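You operate a simulated robot arm through the tools that you are given. There is no shell and no other tool.

You are at the controls of a simulated robot arm. One attempt, no reset.

## Task
Put one scoop of coffee in the white filter.
Fine: use the scoop and lay it back; close the tin and the basket; leave the brown filter alone.

The check looks at the end state, three seconds after you hand in, the way a careful person would. Anything else that was tipped, shoved, dropped, spilled or broken makes it a failure.

## Robot
A 7-joint arm with a two-finger parallel gripper, fixed in place. Base frame: the origin is at the foot of the arm, x ahead of it, y to its left, z up; the work surface is at about z = 0.74. Readings come in m, rad, newtons and seconds.
With the tool pointing down near the work surface it reaches from about 0.3 to 0.68 m from the base axis. Its first joint turns from -1.152 to 1.152 rad. Payload 1.57 kg.
Tool frame: the origin (TCP) lies between the finger pads and is the grasp point; the fingertips stand 0.03 m ahead of it; z points along the fingers, y is the line along which they close. Largest opening 0.11 m; finger width 0.024, thickness 0.012; the body of the gripper, 0.048 by 0.112 m, starts 0.078 m behind the TCP.
Orientation is that of the tool frame in the base frame, as a unit quaternion [x, y, z, w]. With the fingers straight down and closing along the base's y, the tool's x points along the base's -x, its y along +y and its z along -z.

## Interface
- The arm moves only by the tool step_arm. Its argument "series" is a list of rows, each a list of 3 entries, a list of its own where there are three numbers: the shift along the base's x, y, z in m, then the turn, a rotation vector about the base's x, y, z in rad, then the closure in counts, from 0 (fully open) to 255 (shut). In form: [[[x, y, z], [rx, ry, rz], hand], ...]. A call has 1 to 20 rows; each row shifts and turns the commanded pose from where the row before left it. A row lasts 0.2 s, in which the tool goes at most 0.05 m and 0.15 rad; a call with a longer step from one row to the next is refused whole, and so is a gripper value outside its range. Where a pose cannot be reached the arm comes as near as it can. A force on the tool above 40 N (or 10 N above the force at the start of the call, whichever is more), or a blocked arm, ends the call early, and 0.2 s more pass. The fingers move at their own pace (about 0.108 m/s each) and stop on an object; they squeeze with about 32 N. The grip force told is the motor's: it shows also when the fingers shut on nothing. Time passes only in rows, and 0.2 s behind the last, so rows that do not move let the fingers close. It gives the time, the measured TCP pose, the force on the tool (base axes), the opening and the grip force at its end, in the units of the frame above (readings bear some noise), with the torque about the TCP (base axes, N m) and any sound that the robot's microphone picked up.
- Cameras (640 x 400 px; columns grow to the right, rows downward): "scene" is fixed at [0.1611, -0.3897, 1.4248]; the picture's right is [0.87, -0.49, 0.00], its down [-0.24, -0.43, -0.87] and it looks along [0.42, 0.76, -0.49] (base axes); focal length 233 px, centre (320, 200). "wrist" rides on the gripper at [0.07, 0.016, -0.141] in the tool frame; the picture's right is [-0.23, 0.97, 0.00], its down [-0.86, -0.20, -0.48] and it looks along [-0.47, -0.11, 0.88] (tool axes); focal length 222 px, centre (320, 200). There is no depth. A picture from a camera that has moved, and an enlarged one, comes with that camera's place and axes in the base frame and with its lens. The place of the scene camera against the robot may be out by one fixed shift of up to 0.018 m in any direction.
- snapshot(camera): a new picture of that camera. No time passes.
- inspect(camera, box): a new picture of the part [left, top, right, bottom] of that camera's present view, enlarged. No time passes.
- close_job(): hands the job in; it is judged then, once.

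Nothing tells you positions but the pictures and the camera data. Unless the task says otherwise, let go and move clear before handing in.

The tools are called after "Call:" as name(argument=value, ...) on one line, values as JSON. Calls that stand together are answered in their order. step_arm: Moves the arm, as the interface text tells. Its arguments: {"type":"object","properties":{"series":{"type":"array"}},"required":["series"]} The other tools are called the same way: snapshot (camera) takes a picture; inspect (camera, box) takes an enlarged picture of a part of a camera's view; close_job () hands the job in.

At the start:

```text
time_s: 0.0
eef_pos: [0.3426, -0.0804, 1.3202]
tcp_rot: [0.0, 1.0, 0.0, 0.0]
ft_force: [0.6, -0.5, 0.1]
wrist_torque: [0.0, 0.02, 0.02]
width: 0.1103
grip_force: 0.1
```

scene: 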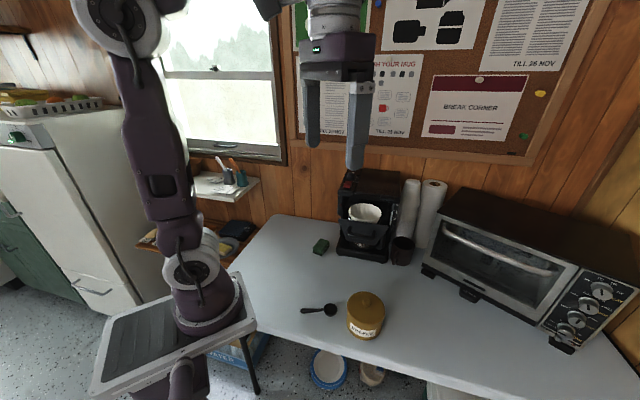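
wrist: 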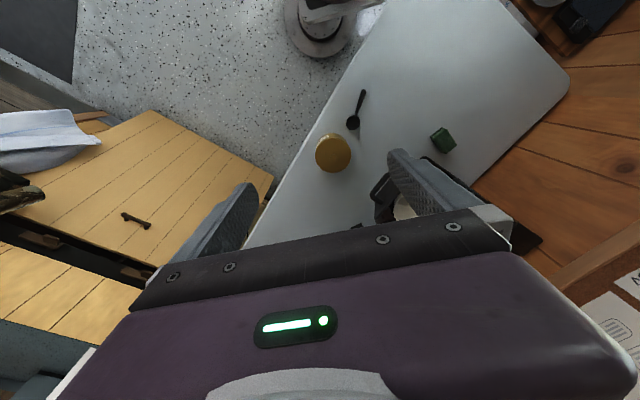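

I see a table with a tin (mustard coloured, lidded), a dark scoop beside it, and a coffee maker with an open basket holding a white filter. I'll enlarge these before moving anything.

Call:
inspect(camera="scene", box=[310, 150, 450, 270])

Call:
inspect(camera="scene", box=[280, 270, 400, 350])

Call:
inspect(camera="wrist", box=[290, 70, 480, 230])

Call:
inspect(camera="scene", box=[120, 150, 280, 270])

Call:
inspect(camera="scene", box=[280, 0, 600, 200])

```text
3.33 times, centred on (380, 210) of scene
camera zoom: at [0.1611, -0.3897, 1.4248], right [0.87, -0.49, 0.0], down [-0.24, -0.43, -0.87], along [0.42, 0.76, -0.49], focal length 775 px, centre (120, 167)
```

zoom: 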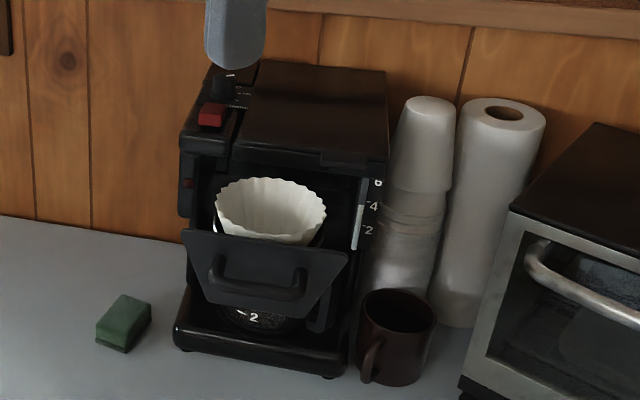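

```text
5.00 times, centred on (340, 310) of scene
camera zoom: at [0.1611, -0.3897, 1.4248], right [0.87, -0.49, 0.0], down [-0.24, -0.43, -0.87], along [0.42, 0.76, -0.49], focal length 1163 px, centre (220, -350)
```

zoom: 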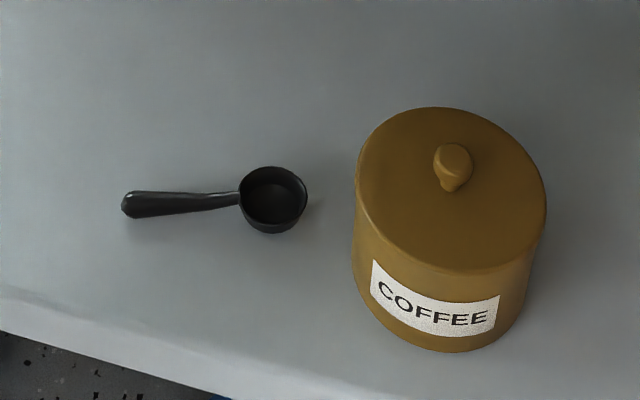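

```text
2.50 times, centred on (385, 150) of wrist
camera zoom: at [0.2722, -0.0653, 1.4618], right [0.23, 0.97, 0.0], down [0.86, -0.2, 0.48], along [0.47, -0.11, -0.88], focal length 555 px, centre (158, 325)
```

zoom: 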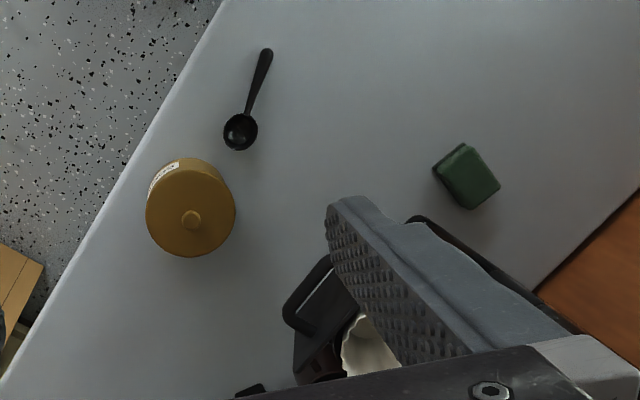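

```text
3.33 times, centred on (200, 210) of scene
camera zoom: at [0.1611, -0.3897, 1.4248], right [0.87, -0.49, 0.0], down [-0.24, -0.43, -0.87], along [0.42, 0.76, -0.49], focal length 775 px, centre (720, 167)
```

zoom: 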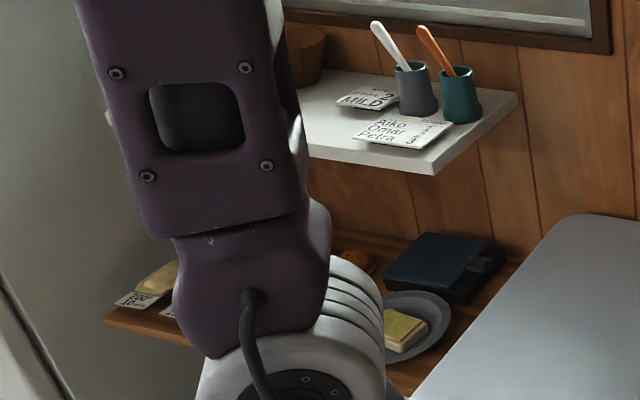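

```text
2.00 times, centred on (440, 100) of scene
camera zoom: at [0.1611, -0.3897, 1.4248], right [0.87, -0.49, 0.0], down [-0.24, -0.43, -0.87], along [0.42, 0.76, -0.49], focal length 465 px, centre (80, 400)
```

zoom: 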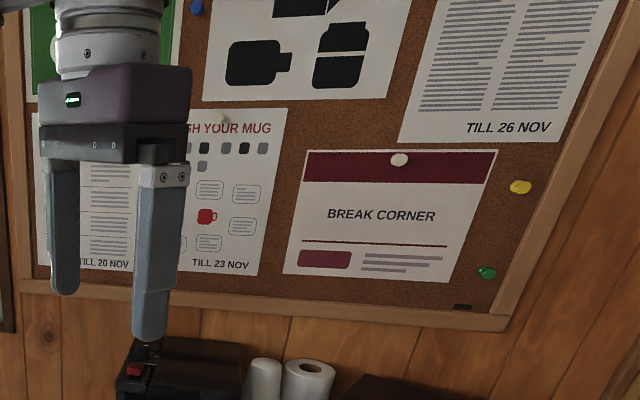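

The scoop bowl appears to be near (0.41, 0.00) with its handle running to about (0.33, 0.05). The tin is near (0.475, -0.07), and the coffee maker stands diagonally around (0.68, 0.18) with its basket pulled out. Next I'll turn the wrist camera toward the maker for a second view.

Call:
step_arm(series=[[[0, 0.03, 0], [0, 0, 0.15], 0], [[0, 0.03, 0], [0, 0, 0.15], 0], [[0, 0.03, 0], [0, 0, 0.15], 0], [[0, 0.03, 0], [0, 0, 0.15], 0], [[0, 0, 0], [0.085, -0.124, 0], 0], [[0, 0, 0], [0.085, -0.124, 0], 0], [[0, 0, 0], [0, 0, 0], 0]])

Call:
snapshot(camera="wrist")

Call:
snapshot(camera="scene")

```text
time_s: 1.6
eef_pos: [0.3421, 0.0377, 1.3215]
tcp_rot: [-0.292, 0.945, 0.044, 0.144]
ft_force: [-0.1, 0.3, -0.6]
wrist_torque: [0.0, 0.0, 0.0]
width: 0.1101
grip_force: 0.1
```

```text
taken
camera wrist: at [0.2435, -0.0102, 1.435], right [-0.37, 0.93, 0.07], down [0.67, 0.22, 0.71], along [0.64, 0.31, -0.7], focal length 222 px, centre (320, 200)
```

wrist: 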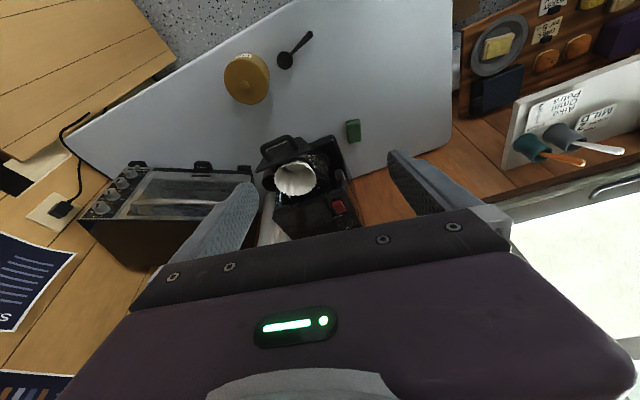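

```text
taken
```

scene: 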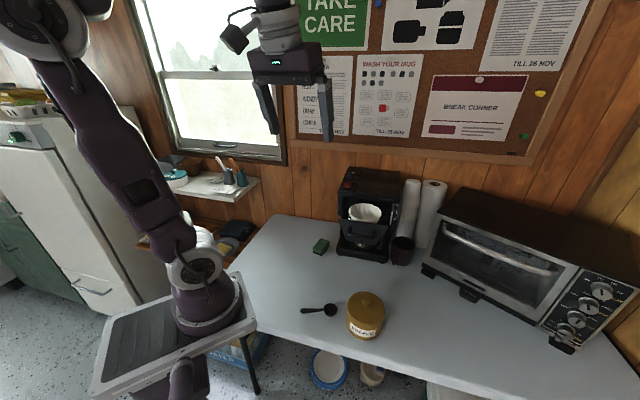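

Call:
inspect(camera="wrist", box=[240, 110, 380, 240])

Call:
inspect(camera="wrist", box=[200, 20, 340, 130])

Call:
inspect(camera="wrist", box=[440, 0, 640, 200])

Call:
inspect(camera="scene", box=[140, 140, 280, 260])

```text
3.08 times, centred on (310, 175) of wrist
camera zoom: at [0.2435, -0.0102, 1.435], right [-0.37, 0.93, 0.07], down [0.67, 0.22, 0.71], along [0.64, 0.31, -0.7], focal length 684 px, centre (351, 277)
```

zoom: 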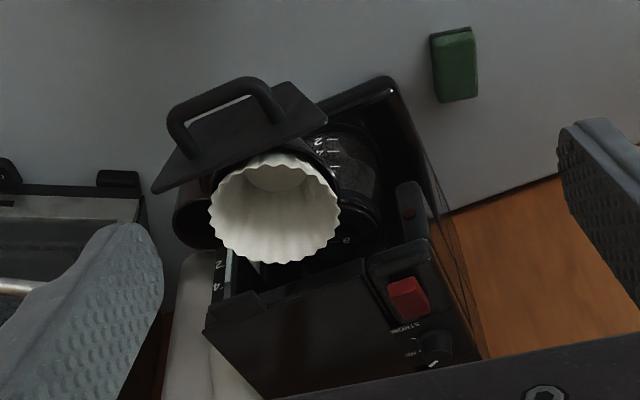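

```text
3.64 times, centred on (270, 75) of wrist
camera zoom: at [0.2435, -0.0102, 1.435], right [-0.37, 0.93, 0.07], down [0.67, 0.22, 0.71], along [0.64, 0.31, -0.7], focal length 808 px, centre (502, 654)
```

zoom: 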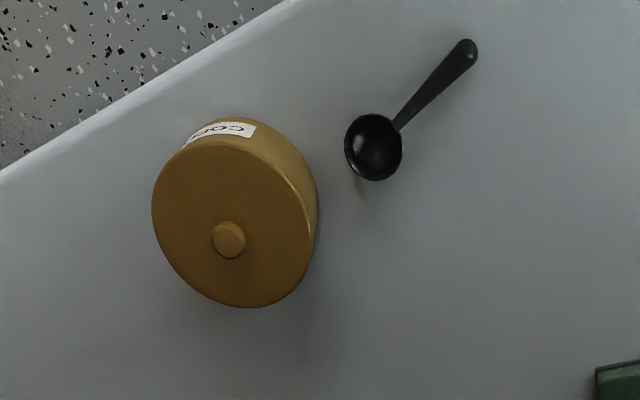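

```text
2.00 times, centred on (540, 100) of wrist
camera zoom: at [0.2435, -0.0102, 1.435], right [-0.37, 0.93, 0.07], down [0.67, 0.22, 0.71], along [0.64, 0.31, -0.7], focal length 444 px, centre (-120, 400)
```

zoom: 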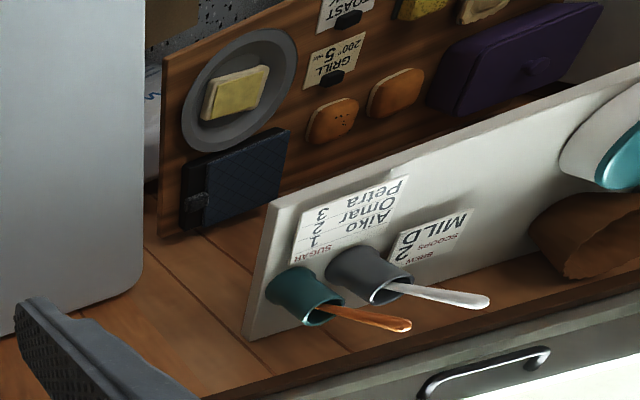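

```text
3.33 times, centred on (210, 200) of scene
camera zoom: at [0.1611, -0.3897, 1.4248], right [0.87, -0.49, 0.0], down [-0.24, -0.43, -0.87], along [0.42, 0.76, -0.49], focal length 775 px, centre (687, 200)
```

zoom: 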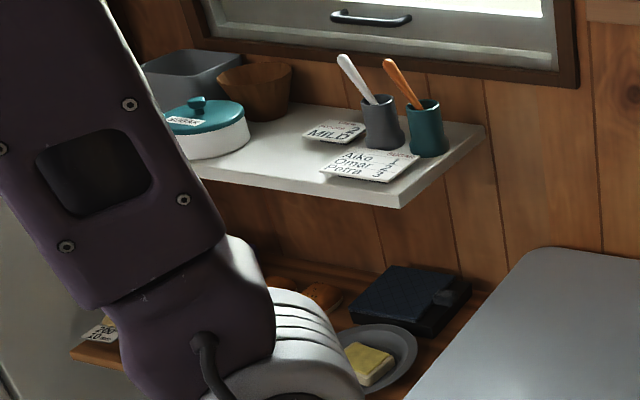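

The tin seems taller than I first assumed, and the filter rim comes out near (0.596, 0.095, 0.99). I'll go lower with the tool straight down and yawed to match the scoop handle, so I can measure the tin and scoop from close up.

Call:
step_arm(series=[[[0.005, -0.01, -0.02], [-0.085, 0.124, 0], 0], [[0.005, -0.01, -0.02], [-0.085, 0.124, 0], 0], [[0.005, -0.01, -0.025], [0, 0, -0.14], 0], [[0.005, -0.01, -0.025], [0, 0, -0.14], 0], [[0.005, -0.01, -0.025], [0, 0, -0.14], 0], [[0.005, -0.01, -0.025], [0, 0, -0.14], 0], [[0.005, -0.01, -0.025], [0, 0, -0.14], 0], [[0.005, -0.01, -0.025], [0, 0, -0.14], 0], [[0.005, -0.01, -0.025], [0, 0, -0.14], 0], [[0.005, -0.01, -0.025], [0, 0, -0.14], 0], [[0, 0, 0], [0, 0, 0], 0]])

Call:
snapshot(camera="wrist")

Call:
snapshot(camera="scene")

```text
time_s: 4.0
eef_pos: [0.3928, -0.0618, 1.0793]
tcp_rot: [0.258, 0.966, -0.001, 0.0]
ft_force: [-0.2, -0.2, -1.3]
wrist_torque: [0.01, 0.01, -0.01]
width: 0.11
grip_force: 0.1
```

```text
taken
camera wrist: at [0.3405, -0.0134, 1.2225], right [0.68, 0.73, 0.0], down [0.64, -0.6, 0.48], along [0.35, -0.33, -0.88], focal length 222 px, centre (320, 200)
```

wrist: 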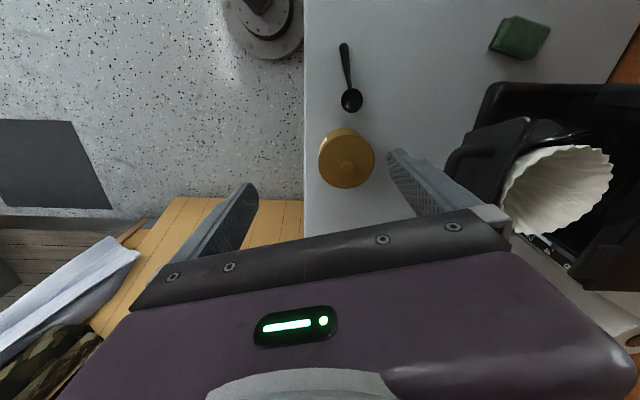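

```text
taken
```

scene: 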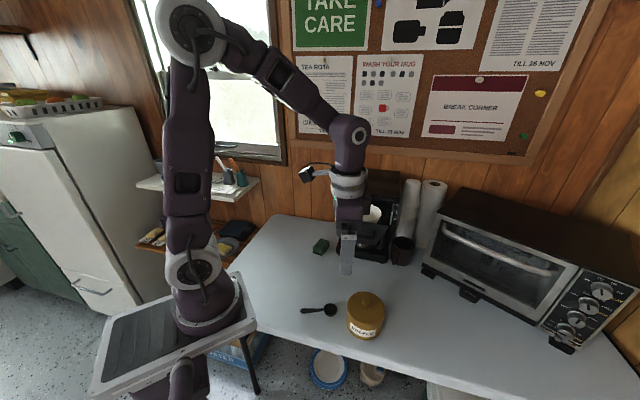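

Call:
inspect(camera="wrist", box=[290, 30, 410, 210])

Call:
inspect(camera="wrist", box=[430, 60, 640, 280])

Call:
inspect(camera="scene", box=[290, 280, 350, 330])

```text
2.22 times, centred on (350, 120) of wrist
camera zoom: at [0.3405, -0.0134, 1.2225], right [0.68, 0.73, 0.0], down [0.64, -0.6, 0.48], along [0.35, -0.33, -0.88], focal length 494 px, centre (253, 378)
```

zoom: 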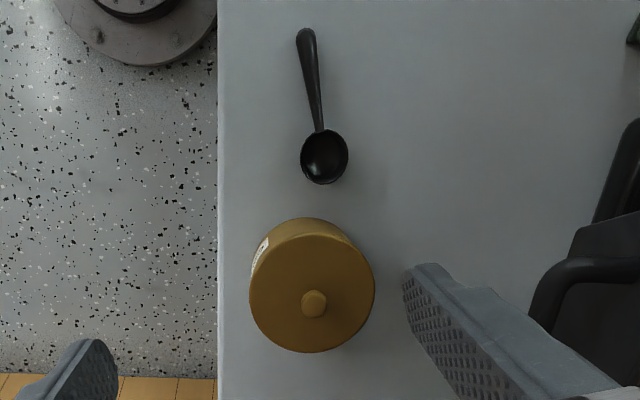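

```text
1.82 times, centred on (535, 170) of wrist
camera zoom: at [0.3405, -0.0134, 1.2225], right [0.68, 0.73, 0.0], down [0.64, -0.6, 0.48], along [0.35, -0.33, -0.88], focal length 404 px, centre (-71, 254)
```

zoom: 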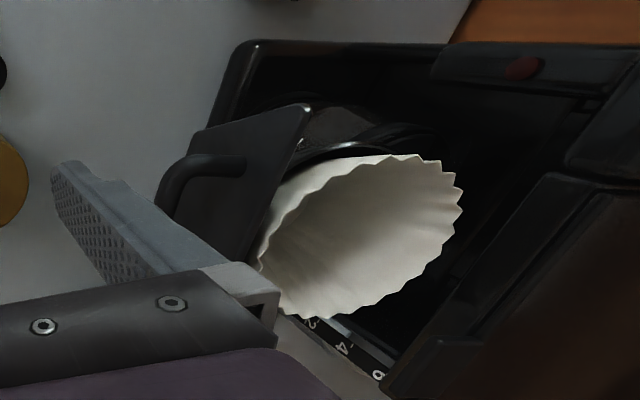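

```text
8.00 times, centred on (320, 305) of scene
camera zoom: at [0.1611, -0.3897, 1.4248], right [0.87, -0.49, 0.0], down [-0.24, -0.43, -0.87], along [0.42, 0.76, -0.49], focal length 1861 px, centre (320, -640)
```

zoom: 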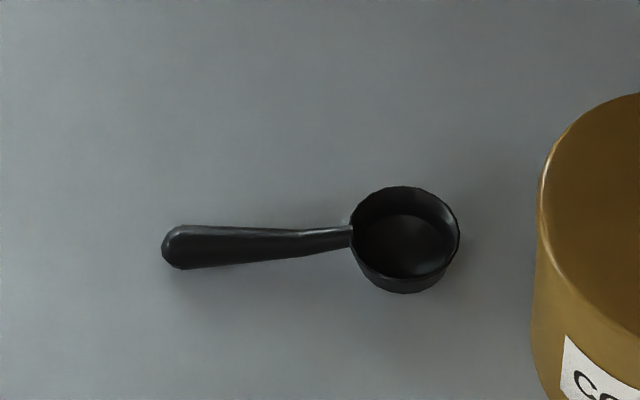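

Combining views puts the tin centre near (0.476, -0.073) with its lid top around z = 0.80. The table edge, tin and maker all sit on 45° lines. I'll yaw the hand so the fingers close parallel to the maker front, which keeps it clear of the basket, and hover above the tin knob.

Call:
step_arm(series=[[[0.008, -0.001, -0.012], [0, 0, 0.131], 0], [[0.008, -0.001, -0.012], [0, 0, 0.131], 0], [[0.008, -0.001, -0.012], [0, 0, 0.131], 0], [[0.008, -0.001, -0.012], [0, 0, 0.131], 0], [[0.008, -0.001, -0.012], [0, 0, 0.131], 0], [[0.008, -0.001, -0.012], [0, 0, 0.131], 0], [[0.008, -0.001, -0.012], [0, 0, 0.131], 0], [[0.008, -0.001, -0.012], [0, 0, 0.131], 0], [[0.008, -0.001, -0.012], [0, 0, 0.131], 0], [[0.008, -0.001, -0.012], [0, 0, 0.131], 0], [[0, 0, 0], [0, 0, 0], 0]])

Call:
snapshot(camera="wrist")

Call:
snapshot(camera="scene")

```text
time_s: 6.4
eef_pos: [0.4705, -0.0704, 0.9614]
tcp_rot: [-0.386, 0.922, 0.0, 0.001]
ft_force: [-0.1, 0.0, 0.1]
wrist_torque: [-0.01, -0.01, -0.01]
width: 0.11
grip_force: 0.1
```

```text
taken
camera wrist: at [0.4115, -0.1096, 1.1018], right [-0.53, 0.85, 0.0], down [0.74, 0.47, 0.48], along [0.4, 0.26, -0.88], focal length 222 px, centre (320, 200)
```

wrist: 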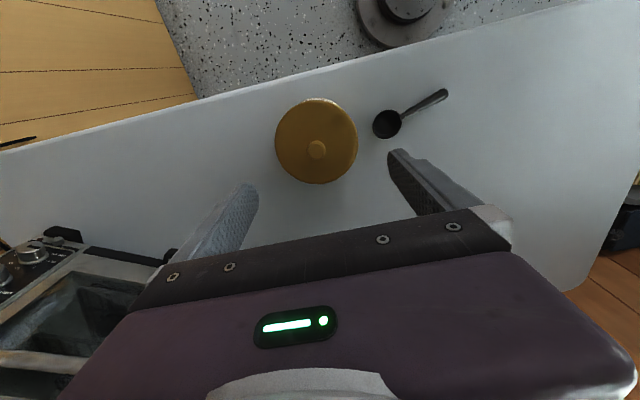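

```text
taken
```

scene: 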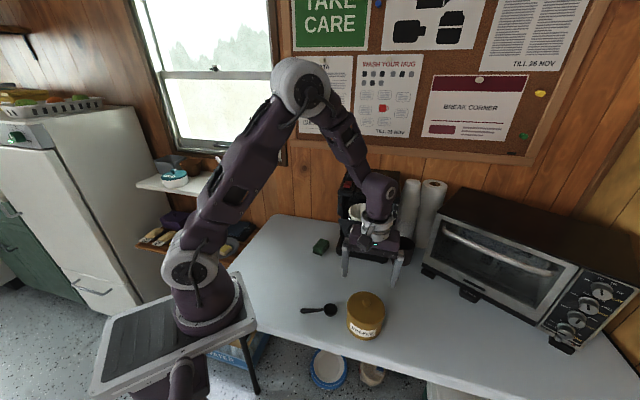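

Call:
inspect(camera="wrist", box=[260, 85, 460, 205])

Call:
inspect(camera="scene", box=[330, 280, 400, 345])

Call:
inspect(camera="scene", box=[320, 160, 440, 300])

```text
3.20 times, centred on (360, 145) of wrist
camera zoom: at [0.4115, -0.1096, 1.1018], right [-0.53, 0.85, 0.0], down [0.74, 0.47, 0.48], along [0.4, 0.26, -0.88], focal length 711 px, centre (192, 376)
```

zoom: 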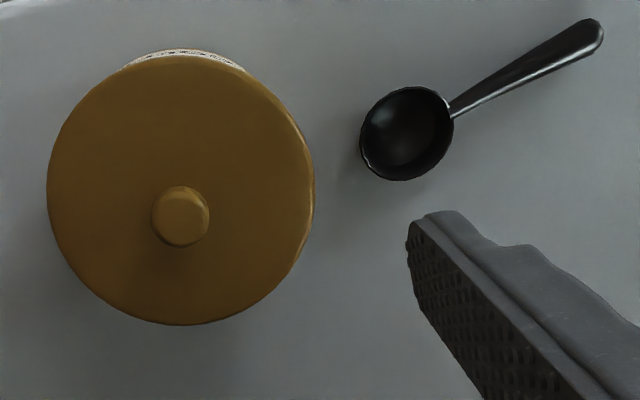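

```text
6.15 times, centred on (365, 312) of scene
camera zoom: at [0.1611, -0.3897, 1.4248], right [0.87, -0.49, 0.0], down [-0.24, -0.43, -0.87], along [0.42, 0.76, -0.49], focal length 1432 px, centre (43, -492)
```

zoom: 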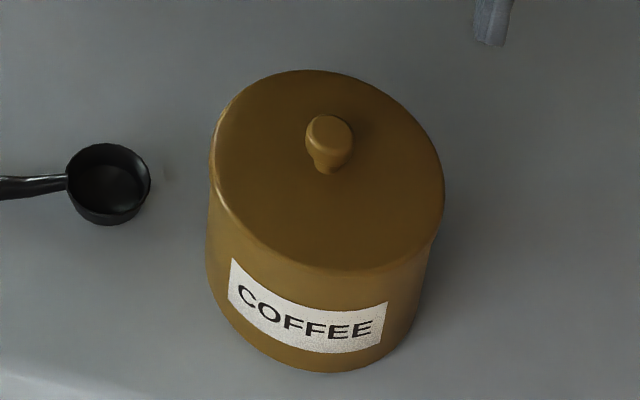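

```text
2.86 times, centred on (380, 230) of scene
camera zoom: at [0.1611, -0.3897, 1.4248], right [0.87, -0.49, 0.0], down [-0.24, -0.43, -0.87], along [0.42, 0.76, -0.49], focal length 665 px, centre (149, 114)
```

zoom: 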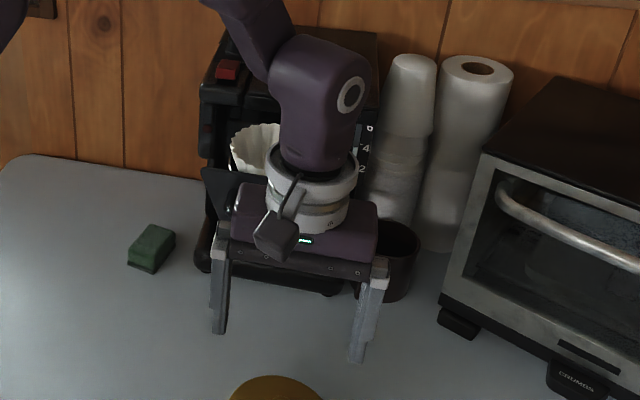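

The lid measures about 0.109 m across and is centred at (0.478, -0.0735). The knob top is at about z = 0.837. I'll partly close the fingers, line up over the knob and descend to just above the lid.

Call:
step_arm(series=[[[0.004, -0.002, -0.02], [0, 0, 0], 60], [[0.0025, -0.001, -0.02], [0, 0, 0], 120], [[0, 0, -0.02], [0, 0, 0], 150], [[0, 0, -0.015], [0, 0, 0], 150], [[0, 0, -0.01], [0, 0, 0], 150], [[0, 0, 0], [0, 0, 0], 150]])

Call:
snapshot(camera="wrist")

Call:
inspect(camera="scene", box=[300, 220, 440, 345])

```text
time_s: 7.8
eef_pos: [0.4786, -0.0724, 0.8759]
tcp_rot: [-0.385, 0.923, -0.001, 0.001]
ft_force: [0.4, -0.3, -0.3]
wrist_torque: [0.01, -0.01, -0.01]
width: 0.0454
grip_force: 0.0
```

```text
taken
camera wrist: at [0.4186, -0.1112, 1.0174], right [-0.53, 0.85, 0.0], down [0.74, 0.47, 0.48], along [0.4, 0.26, -0.88], focal length 222 px, centre (320, 200)
```

wrist: 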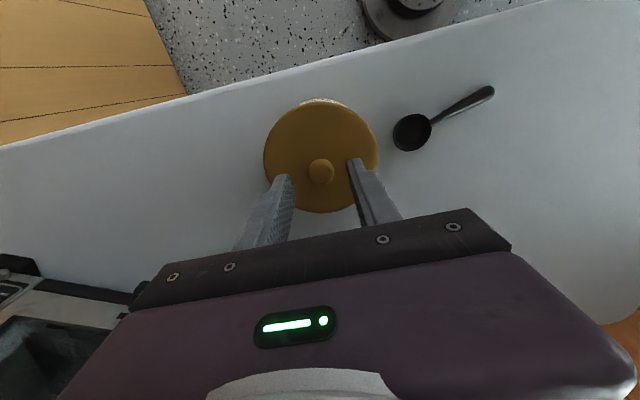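

```text
3.20 times, centred on (370, 282) of scene
camera zoom: at [0.1611, -0.3897, 1.4248], right [0.87, -0.49, 0.0], down [-0.24, -0.43, -0.87], along [0.42, 0.76, -0.49], focal length 744 px, centre (160, -64)
```

zoom: 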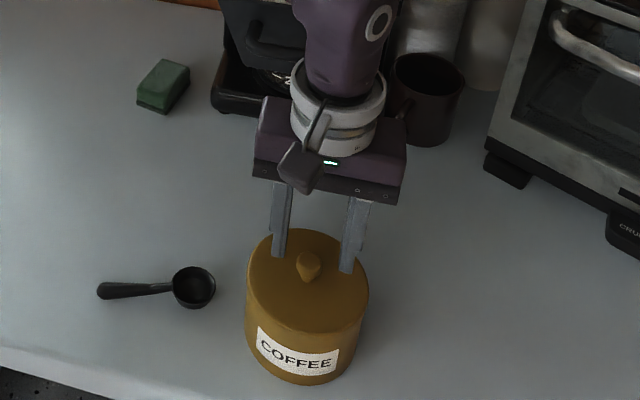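

Call:
inspect(camera="wrist", box=[250, 90, 390, 220])

```text
3.08 times, centred on (320, 155) of wrist
camera zoom: at [0.4186, -0.1112, 1.0174], right [-0.53, 0.85, 0.0], down [0.74, 0.47, 0.48], along [0.4, 0.26, -0.88], focal length 684 px, centre (320, 338)
```

zoom: 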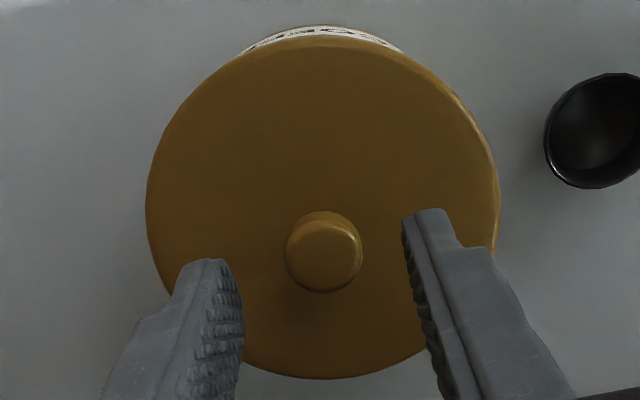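

The knob is centred between the fingers to within about 1 mm. I'll go down so the tips end just above the lid, then close on the knob.

Call:
step_arm(series=[[[0, 0, -0.012], [0, 0, 0], 150], [[0, 0, -0.012], [0, 0, 0], 150], [[0, 0, -0.012], [0, 0, 0], 160], [[0, 0, 0], [0, 0, 0], 180], [[0, 0, 0], [0, 0, 0], 200], [[0, 0, 0], [0, 0, 0], 225], [[0, 0, 0], [0, 0, 0], 255], [[0, 0, 0], [0, 0, 0], 255]])

Call:
inspect(camera="wrist", box=[250, 90, 390, 220])

Call:
inspect(camera="scene", box=[300, 220, 440, 345])

```text
time_s: 8.5
eef_pos: [0.479, -0.0723, 0.8509]
tcp_rot: [-0.385, 0.923, -0.001, 0.001]
ft_force: [-7.2, 3.0, 21.6]
wrist_torque: [0.14, 0.32, -0.04]
width: 0.0412
grip_force: 0.5
stopped in row 3: the force on the tool passed its limit at 75 N (the readings are from after the stop); the commanded pose is now the measured one
```

```text
3.08 times, centred on (320, 155) of wrist
camera zoom: at [0.4177, -0.1119, 0.9926], right [-0.53, 0.85, 0.0], down [0.74, 0.47, 0.48], along [0.41, 0.25, -0.88], focal length 684 px, centre (320, 338)
```

zoom: 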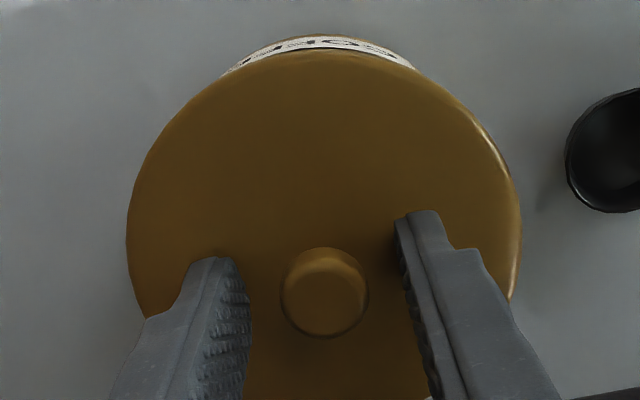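

```text
3.20 times, centred on (370, 282) of scene
camera zoom: at [0.1606, -0.3896, 1.4249], right [0.87, -0.49, 0.0], down [-0.24, -0.43, -0.87], along [0.42, 0.76, -0.49], focal length 744 px, centre (160, -64)
```

zoom: 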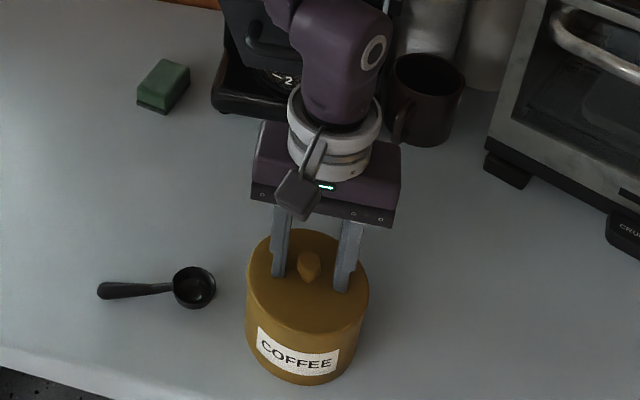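

The tips touched the lid slightly higher than I expected, so the lid surface is at about z = 0.82, and the motion stopped. I'll lift a few millimetres to take the load off and then close gently on the knob.

Call:
step_arm(series=[[[0, 0, 0.003], [0, 0, 0], 156], [[0, 0, 0.002], [0, 0, 0], 156], [[0, 0, 0], [0, 0, 0], 165]])

Call:
inspect(camera="wrist", box=[250, 90, 390, 220])

```text
time_s: 9.3
eef_pos: [0.479, -0.0737, 0.8544]
tcp_rot: [-0.386, 0.922, -0.001, 0.0]
ft_force: [0.3, -0.4, -1.0]
wrist_torque: [-0.04, 0.02, 0.03]
width: 0.0387
grip_force: 0.0
```

```text
3.08 times, centred on (320, 155) of wrist
camera zoom: at [0.4184, -0.1121, 0.9965], right [-0.53, 0.85, 0.0], down [0.74, 0.47, 0.48], along [0.41, 0.25, -0.88], focal length 684 px, centre (320, 338)
```

zoom: 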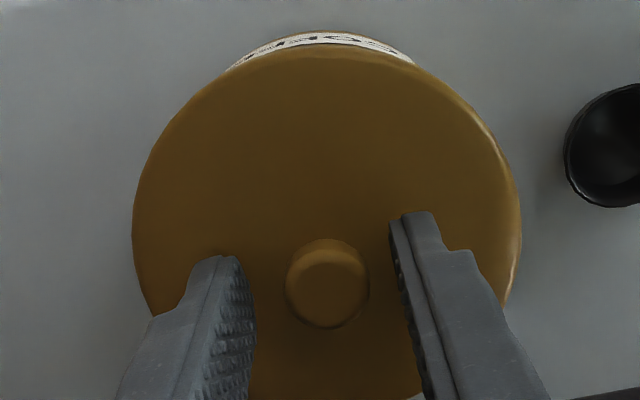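

Call:
step_arm(series=[[[-0.003, -0.002, 0], [0, 0, 0], 175], [[0, 0, 0], [0, 0, 0], 190], [[0, 0, 0], [0, 0, 0], 205], [[0, 0, 0], [0, 0, 0], 225], [[0, 0, 0], [0, 0, 0], 255], [[0, 0, 0], [0, 0, 0], 255]])

Call:
inspect(camera="wrist", box=[250, 90, 390, 220])

Call:
inspect(camera="scene", box=[300, 220, 440, 345])

```text
time_s: 10.7
eef_pos: [0.4767, -0.0762, 0.854]
tcp_rot: [-0.386, 0.923, -0.001, 0.0]
ft_force: [-0.2, 0.4, 0.2]
wrist_torque: [0.02, 0.04, 0.0]
width: 0.0203
grip_force: 31.9
heard: snap
```

```text
3.08 times, centred on (320, 155) of wrist
camera zoom: at [0.4156, -0.1148, 0.9961], right [-0.53, 0.85, 0.0], down [0.74, 0.47, 0.48], along [0.41, 0.25, -0.88], focal length 684 px, centre (320, 338)
```

zoom: 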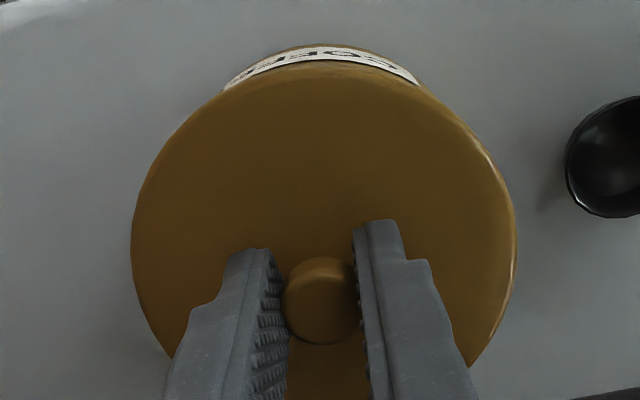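

```text
3.20 times, centred on (370, 282) of scene
camera zoom: at [0.1611, -0.3897, 1.4248], right [0.87, -0.49, 0.0], down [-0.24, -0.43, -0.87], along [0.42, 0.76, -0.49], focal length 744 px, centre (160, -64)
```

zoom: 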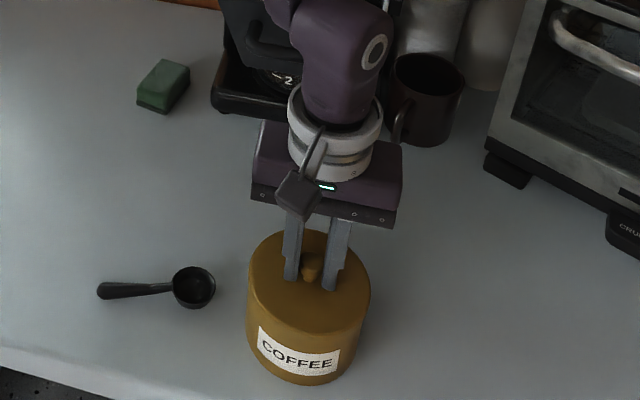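

The fingers hold the knob at a width of 0.020 m, and I heard a snap. I'll look closely at the knob and lid before lifting slowly.

Call:
inspect(camera="scene", box=[345, 285, 385, 345])

Call:
inspect(camera="wrist", box=[290, 130, 350, 180])

Call:
step_arm(series=[[[0, 0, 0.003], [0, 0, 0], 255], [[0, 0, 0.004], [0, 0, 0], 255], [[0, 0, 0.005], [0, 0, 0], 255]])

Call:
inspect(camera="scene", box=[300, 220, 440, 345])

```text
6.67 times, centred on (365, 315) of scene
camera zoom: at [0.1611, -0.3897, 1.4248], right [0.87, -0.49, 0.0], down [-0.24, -0.43, -0.87], along [0.42, 0.76, -0.49], focal length 1551 px, centre (20, -567)
```

zoom: 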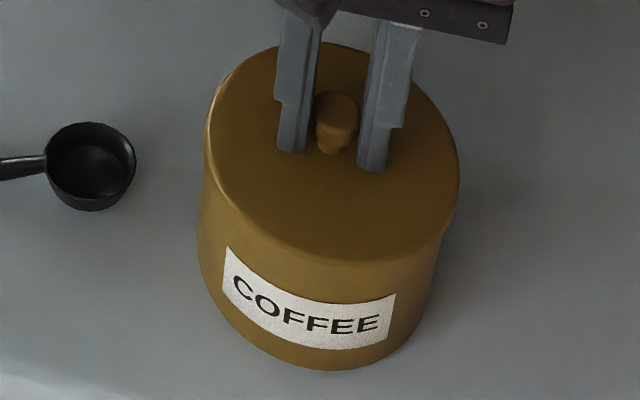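

```text
8.00 times, centred on (320, 155) of wrist
camera zoom: at [0.4156, -0.1148, 0.9961], right [-0.53, 0.85, 0.0], down [0.74, 0.47, 0.48], along [0.41, 0.25, -0.88], focal length 1777 px, centre (320, 560)
```

zoom: 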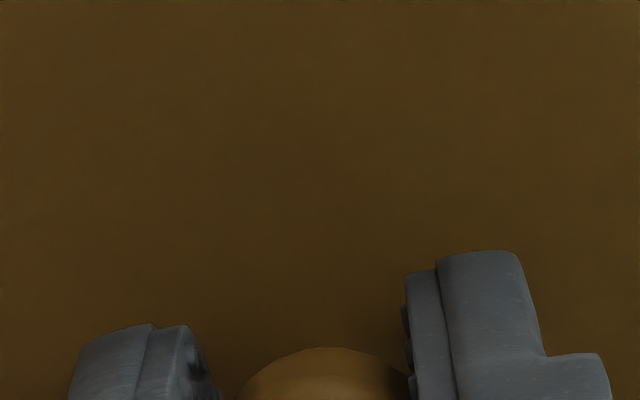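

```text
time_s: 11.5
eef_pos: [0.4751, -0.0755, 0.8665]
tcp_rot: [-0.386, 0.923, -0.001, 0.0]
ft_force: [0.5, 0.1, 0.1]
wrist_torque: [0.03, 0.01, -0.03]
width: 0.0205
grip_force: 31.8
```

```text
3.20 times, centred on (370, 282) of scene
camera zoom: at [0.1611, -0.3897, 1.4248], right [0.87, -0.49, 0.0], down [-0.24, -0.43, -0.87], along [0.42, 0.76, -0.49], focal length 744 px, centre (160, -64)
```

zoom: 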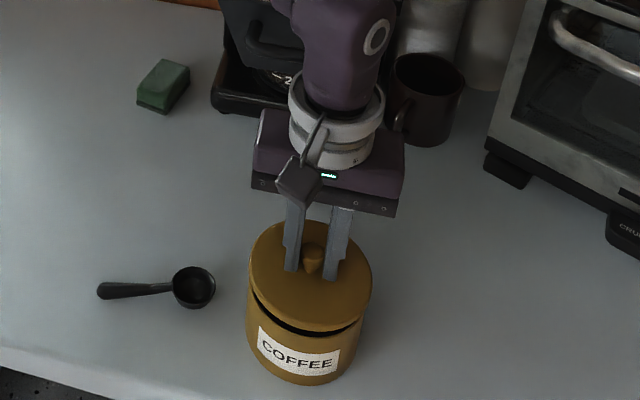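

The lid came up cleanly, so the snap was most likely it releasing. I'll carry it round in front of the basket to the clear table area near (0.424, 0.184).

Call:
step_arm(series=[[[0, 0, 0.02], [0, 0, 0], 255], [[0, 0, 0.022], [0, 0, 0], 255], [[0, 0, 0.022], [0, 0, 0], 255], [[-0.0233, 0.0276, 0], [0, 0, 0], 255], [[-0.0233, 0.0276, 0], [0, 0, 0], 255], [[-0.0233, 0.0276, 0], [0, 0, 0], 255], [[-0.0233, 0.0276, 0], [0, 0, 0], 255], [[-0.0233, 0.0276, 0], [0, 0, 0], 255], [[-0.0233, 0.0276, 0], [0, 0, 0], 255], [[0.0222, 0.0235, 0], [0, 0, 0], 255], [[0.0222, 0.0235, 0], [0, 0, 0], 255], [[0.0222, 0.0235, 0], [0, 0, 0], 255], [[0.0222, 0.0235, 0], [0, 0, 0], 255], [[0, 0, 0], [0, 0, 0], 255]])

Call:
snapshot(camera="wrist")

Call:
snapshot(camera="scene")

```text
time_s: 14.5
eef_pos: [0.4253, 0.1858, 0.9301]
tcp_rot: [-0.386, 0.922, -0.002, 0.0]
ft_force: [1.0, -0.2, -0.1]
wrist_torque: [0.04, 0.01, 0.04]
width: 0.0206
grip_force: 32.0
```

```text
taken
camera wrist: at [0.365, 0.1465, 1.0729], right [-0.53, 0.85, 0.0], down [0.74, 0.47, 0.48], along [0.41, 0.25, -0.88], focal length 222 px, centre (320, 200)
```

wrist: 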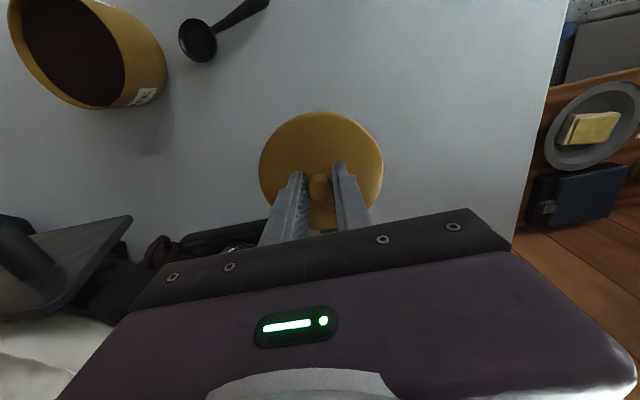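

```text
taken
```

scene: 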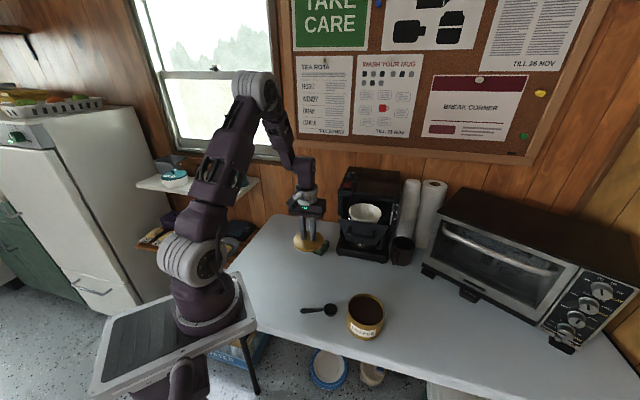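

The tin is open and the coffee is visible inside. The lid is over clear table, short of the sponge, so I'll lower it toward the surface and watch the contact.

Call:
step_arm(series=[[[0, 0, -0.03], [0, 0, 0], 255], [[0, 0, -0.03], [0, 0, 0], 255], [[0, 0, -0.03], [0, 0, 0], 255], [[0, 0, -0.02], [0, 0, 0], 255], [[0, 0, -0.01], [0, 0, 0], 255], [[0, 0, 0], [0, 0, 0], 255]])

Call:
snapshot(camera="wrist")

Call:
inspect(camera="scene", box=[260, 180, 400, 280])

```text
time_s: 15.9
eef_pos: [0.4241, 0.183, 0.8112]
tcp_rot: [-0.386, 0.922, -0.001, 0.001]
ft_force: [0.5, -0.1, -0.4]
wrist_torque: [0.03, -0.01, 0.01]
width: 0.0204
grip_force: 31.9
```

```text
taken
camera wrist: at [0.3636, 0.1443, 0.9524], right [-0.53, 0.85, 0.0], down [0.74, 0.47, 0.48], along [0.41, 0.25, -0.88], focal length 222 px, centre (320, 200)
```

wrist: 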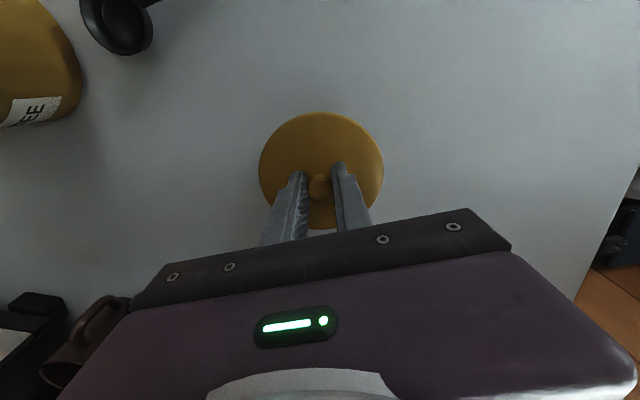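

```text
4.00 times, centred on (330, 230) of scene
camera zoom: at [0.1611, -0.3897, 1.4248], right [0.87, -0.49, 0.0], down [-0.24, -0.43, -0.87], along [0.42, 0.76, -0.49], focal length 930 px, centre (280, 80)
```

zoom: 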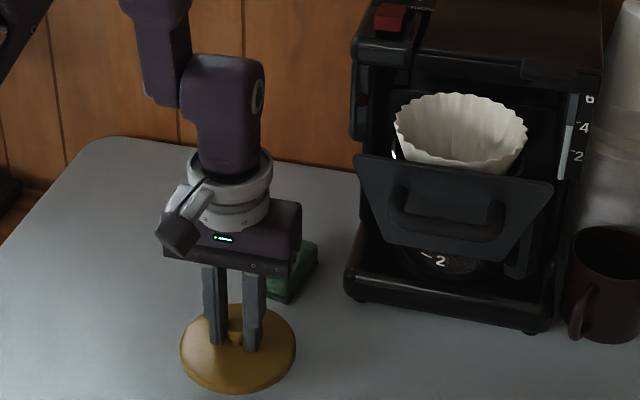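

Call:
step_arm(series=[[[0, 0, -0.008], [0, 0, 0], 255], [[0, 0, -0.007], [0, 0, 0], 255], [[0, 0, -0.005], [0, 0, 0], 255], [[0, 0, 0], [0, 0, 0], 255]])

Call:
inspect(camera="scene", box=[290, 210, 360, 280])

```text
time_s: 16.9
eef_pos: [0.4254, 0.1825, 0.7916]
tcp_rot: [-0.385, 0.923, 0.0, 0.001]
ft_force: [0.0, 0.5, -1.1]
wrist_torque: [-0.02, -0.02, 0.0]
width: 0.0205
grip_force: 32.0
```

```text
5.71 times, centred on (325, 245) of scene
camera zoom: at [0.1611, -0.3897, 1.4248], right [0.87, -0.49, 0.0], down [-0.24, -0.43, -0.87], along [0.42, 0.76, -0.49], focal length 1329 px, centre (291, -57)
```

zoom: 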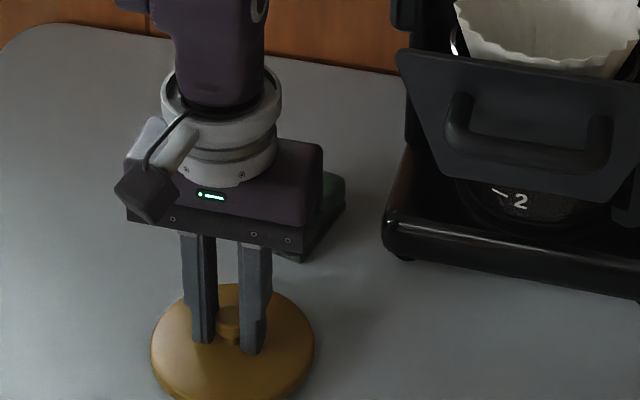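

Call:
step_arm(series=[[[0, 0, -0.003], [0, 0, 0], 255], [[0, 0, -0.002], [0, 0, 0], 255], [[0, 0, 0], [0, 0, 0], 255]])

Call:
step_arm(series=[[[0, 0, -0.002], [0, 0, 0], 255], [[0, 0, -0.001], [0, 0, 0], 255], [[0, 0, 0], [0, 0, 0], 255]])

```text
time_s: 17.7
eef_pos: [0.4238, 0.1831, 0.788]
tcp_rot: [-0.387, 0.922, -0.001, 0.001]
ft_force: [-3.3, 0.4, 21.3]
wrist_torque: [-0.05, 0.15, -0.02]
width: 0.0202
grip_force: 31.9
```

```text
time_s: 18.5
eef_pos: [0.4249, 0.1834, 0.7825]
tcp_rot: [-0.386, 0.923, -0.001, 0.003]
ft_force: [0.2, -0.2, 41.1]
wrist_torque: [0.18, -0.17, -0.04]
width: 0.0204
grip_force: 31.3
```

The lid is on the table now, with contact at about TCP z = 0.787, and it is being pressed a little. I'll ease up, open the fingers, and rise straight up.

Call:
step_arm(series=[[[0, 0, 0.003], [0, 0, 0], 255], [[0, 0, 0], [0, 0, 0], 255]])

Call:
step_arm(series=[[[0, 0, 0], [0, 0, 0], 180], [[0, 0, 0], [0, 0, 0], 150], [[0, 0, 0], [0, 0, 0], 140], [[0, 0, 0.01], [0, 0, 0], 140], [[0, 0, 0.03], [0, 0, 0], 140], [[0, 0, 0.04], [0, 0, 0], 140], [[0, 0, 0.04], [0, 0, 0], 140], [[0, 0, 0], [0, 0, 0], 140]])

Call:
snapshot(camera="wrist")

Call:
inspect(camera="scene", box=[270, 180, 410, 340])

```text
time_s: 19.1
eef_pos: [0.4245, 0.1838, 0.7858]
tcp_rot: [-0.386, 0.922, 0.0, 0.0]
ft_force: [1.2, 0.3, 0.0]
wrist_torque: [0.0, 0.0, 0.01]
width: 0.0205
grip_force: 31.8
```

```text
time_s: 20.9
eef_pos: [0.4236, 0.1833, 0.9067]
tcp_rot: [-0.387, 0.922, -0.001, 0.0]
ft_force: [0.8, -0.3, -0.3]
wrist_torque: [0.03, 0.0, 0.07]
width: 0.0497
grip_force: 0.0
```

```text
taken
camera wrist: at [0.3635, 0.1448, 1.0483], right [-0.53, 0.85, 0.0], down [0.74, 0.47, 0.48], along [0.41, 0.25, -0.88], focal length 222 px, centre (320, 200)
```

wrist: 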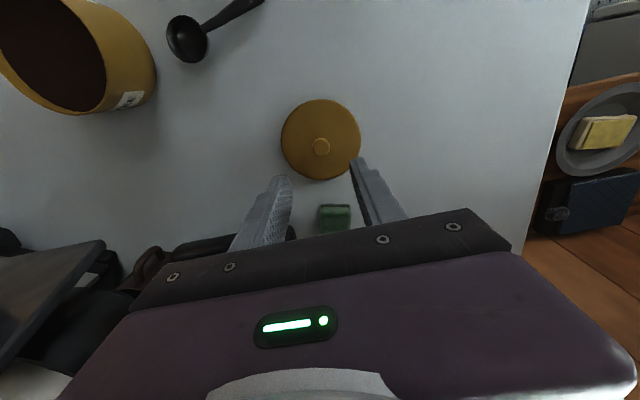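

```text
2.50 times, centred on (340, 260) of scene
camera zoom: at [0.1611, -0.3897, 1.4248], right [0.87, -0.49, 0.0], down [-0.24, -0.43, -0.87], along [0.42, 0.76, -0.49], focal length 582 px, centre (270, 50)
```

zoom: 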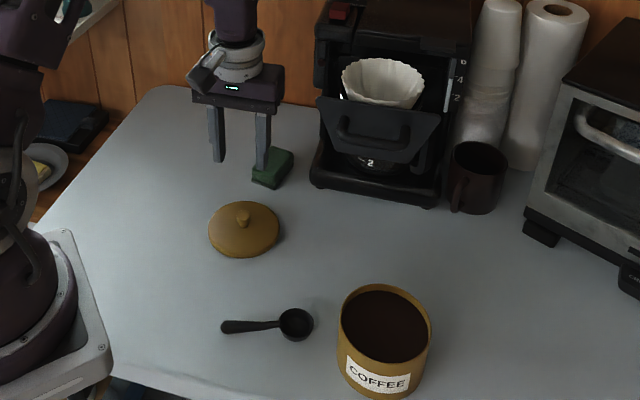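

The lid is lying flat near (0.4245, 0.1835), clear of everything. Next I'll look into the tin and move above the scoop with the hand yawed to its handle.

Call:
step_arm(series=[[[-0.0067, -0.017, 0.0], [0, 0, -0.1457], 140], [[-0.0067, -0.017, 0.0], [0, 0, -0.1457], 140], [[-0.0067, -0.017, 0.0], [0, 0, -0.1457], 140], [[-0.0067, -0.017, 0.0], [0, 0, -0.1457], 140], [[-0.0067, -0.017, 0.0], [0, 0, -0.1457], 140], [[-0.0067, -0.017, 0.0], [0, 0, -0.1457], 140], [[-0.0067, -0.017, 0.0], [0, 0, -0.1457], 140], [[-0.0067, -0.017, 0.0], [0, 0, -0.1457], 140], [[-0.0067, -0.017, 0.0], [0, 0, -0.1457], 140], [[0, 0, 0], [0, 0, 0], 140]])

Call:
snapshot(camera="wrist")

Call:
inspect(camera="wrist", box=[240, 60, 400, 240])

Call:
inspect(camera="scene", box=[330, 280, 400, 345])

```text
time_s: 23.1
eef_pos: [0.3651, 0.0315, 0.9074]
tcp_rot: [0.258, 0.966, -0.001, 0.0]
ft_force: [0.2, 0.7, -1.1]
wrist_torque: [-0.02, -0.03, 0.0]
width: 0.0499
grip_force: 0.1
```

```text
taken
camera wrist: at [0.313, 0.0791, 1.0492], right [0.68, 0.73, 0.0], down [0.64, -0.6, 0.48], along [0.35, -0.33, -0.88], focal length 222 px, centre (320, 200)
```

wrist: 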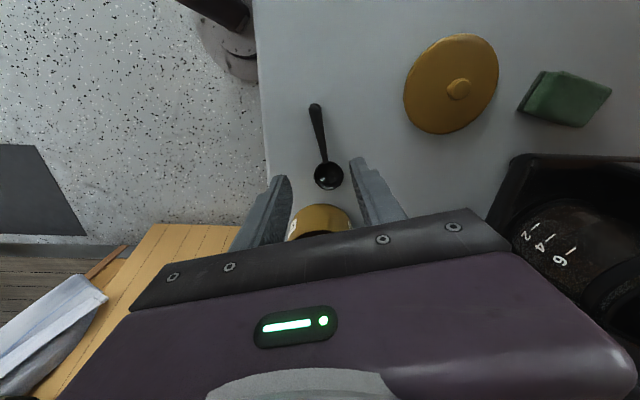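

```text
2.22 times, centred on (320, 150) of wrist
camera zoom: at [0.313, 0.0791, 1.0492], right [0.68, 0.73, 0.0], down [0.64, -0.6, 0.48], along [0.35, -0.33, -0.88], focal length 494 px, centre (320, 311)
```

zoom: 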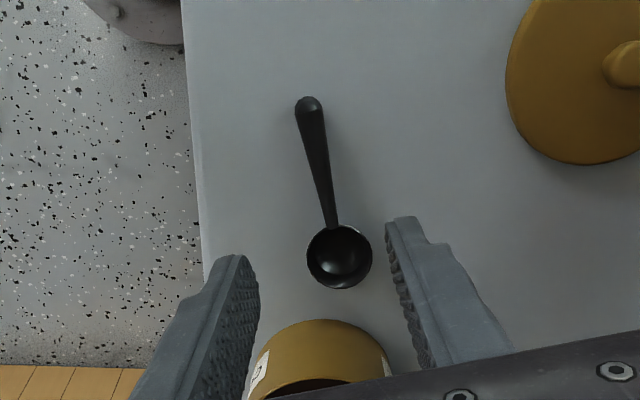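

```text
6.15 times, centred on (365, 312) of scene
camera zoom: at [0.1611, -0.3897, 1.4248], right [0.87, -0.49, 0.0], down [-0.24, -0.43, -0.87], along [0.42, 0.76, -0.49], focal length 1432 px, centre (43, -492)
```

zoom: 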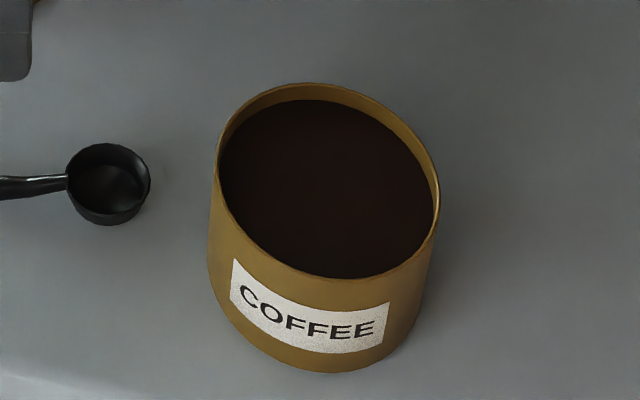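

The coffee surface is only about 1.5 cm below the tin rim. The scoop handle lines up with the tool axis, so I'll grip it about 5.5 cm from the bowl centre, near (0.361, 0.033). First I'll descend partway and check alignment.

Call:
step_arm(series=[[[-0.002, 0.001, -0.025], [0, 0, 0], 140], [[-0.002, 0.001, -0.025], [0, 0, 0], 140], [[0, 0, -0.025], [0, 0, 0], 140], [[0, 0, -0.02], [0, 0, 0], 140], [[0, 0, -0.01], [0, 0, 0], 140], [[0, 0, 0], [0, 0, 0], 140]])

Call:
snapshot(camera="wrist")

Call:
inspect(camera="wrist", box=[250, 70, 410, 240])

Call:
inspect(camera="scene", box=[280, 260, 360, 330])

```text
time_s: 24.5
eef_pos: [0.3596, 0.0326, 0.8015]
tcp_rot: [0.257, 0.966, -0.001, 0.0]
ft_force: [-0.7, 1.3, 0.2]
wrist_torque: [0.0, 0.01, 0.0]
width: 0.0495
grip_force: 0.1
```

```text
taken
camera wrist: at [0.308, 0.0813, 0.9428], right [0.68, 0.73, 0.0], down [0.64, -0.6, 0.48], along [0.35, -0.33, -0.88], focal length 222 px, centre (320, 200)
```

wrist: 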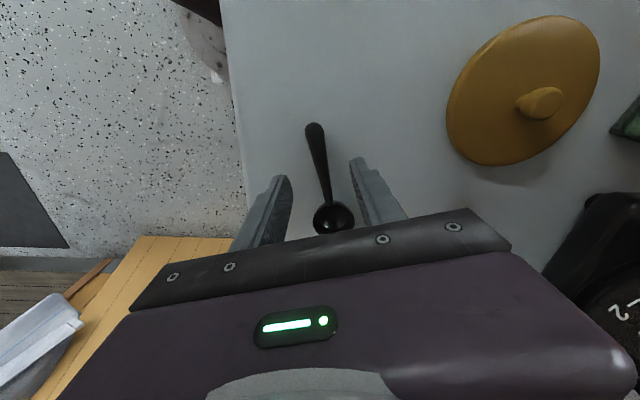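

```text
2.35 times, centred on (330, 155) of wrist
camera zoom: at [0.308, 0.0813, 0.9428], right [0.68, 0.73, 0.0], down [0.64, -0.6, 0.48], along [0.35, -0.33, -0.88], focal length 523 px, centre (296, 306)
```

zoom: 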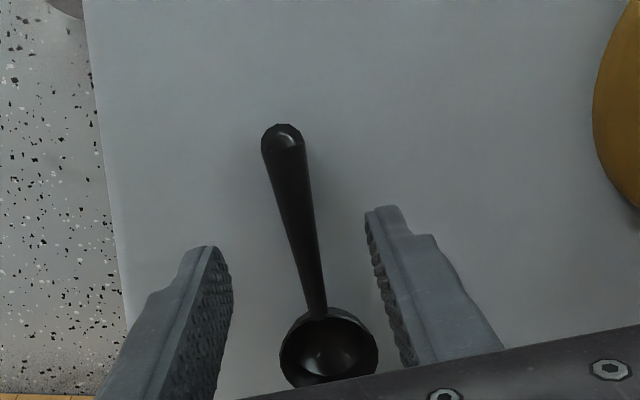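

```text
5.71 times, centred on (320, 295) of scene
camera zoom: at [0.1611, -0.3897, 1.4248], right [0.87, -0.49, 0.0], down [-0.24, -0.43, -0.87], along [0.42, 0.76, -0.49], focal length 1329 px, centre (320, -343)
```

zoom: 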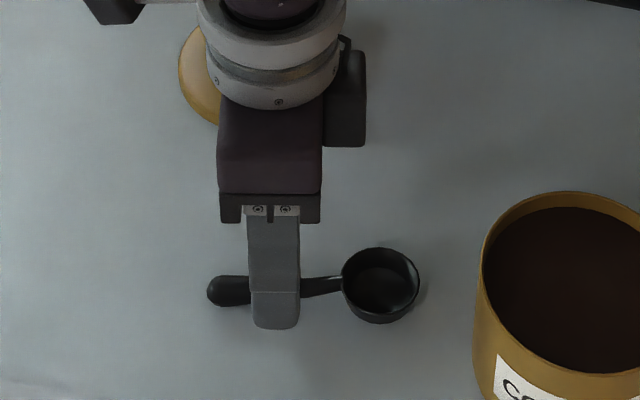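

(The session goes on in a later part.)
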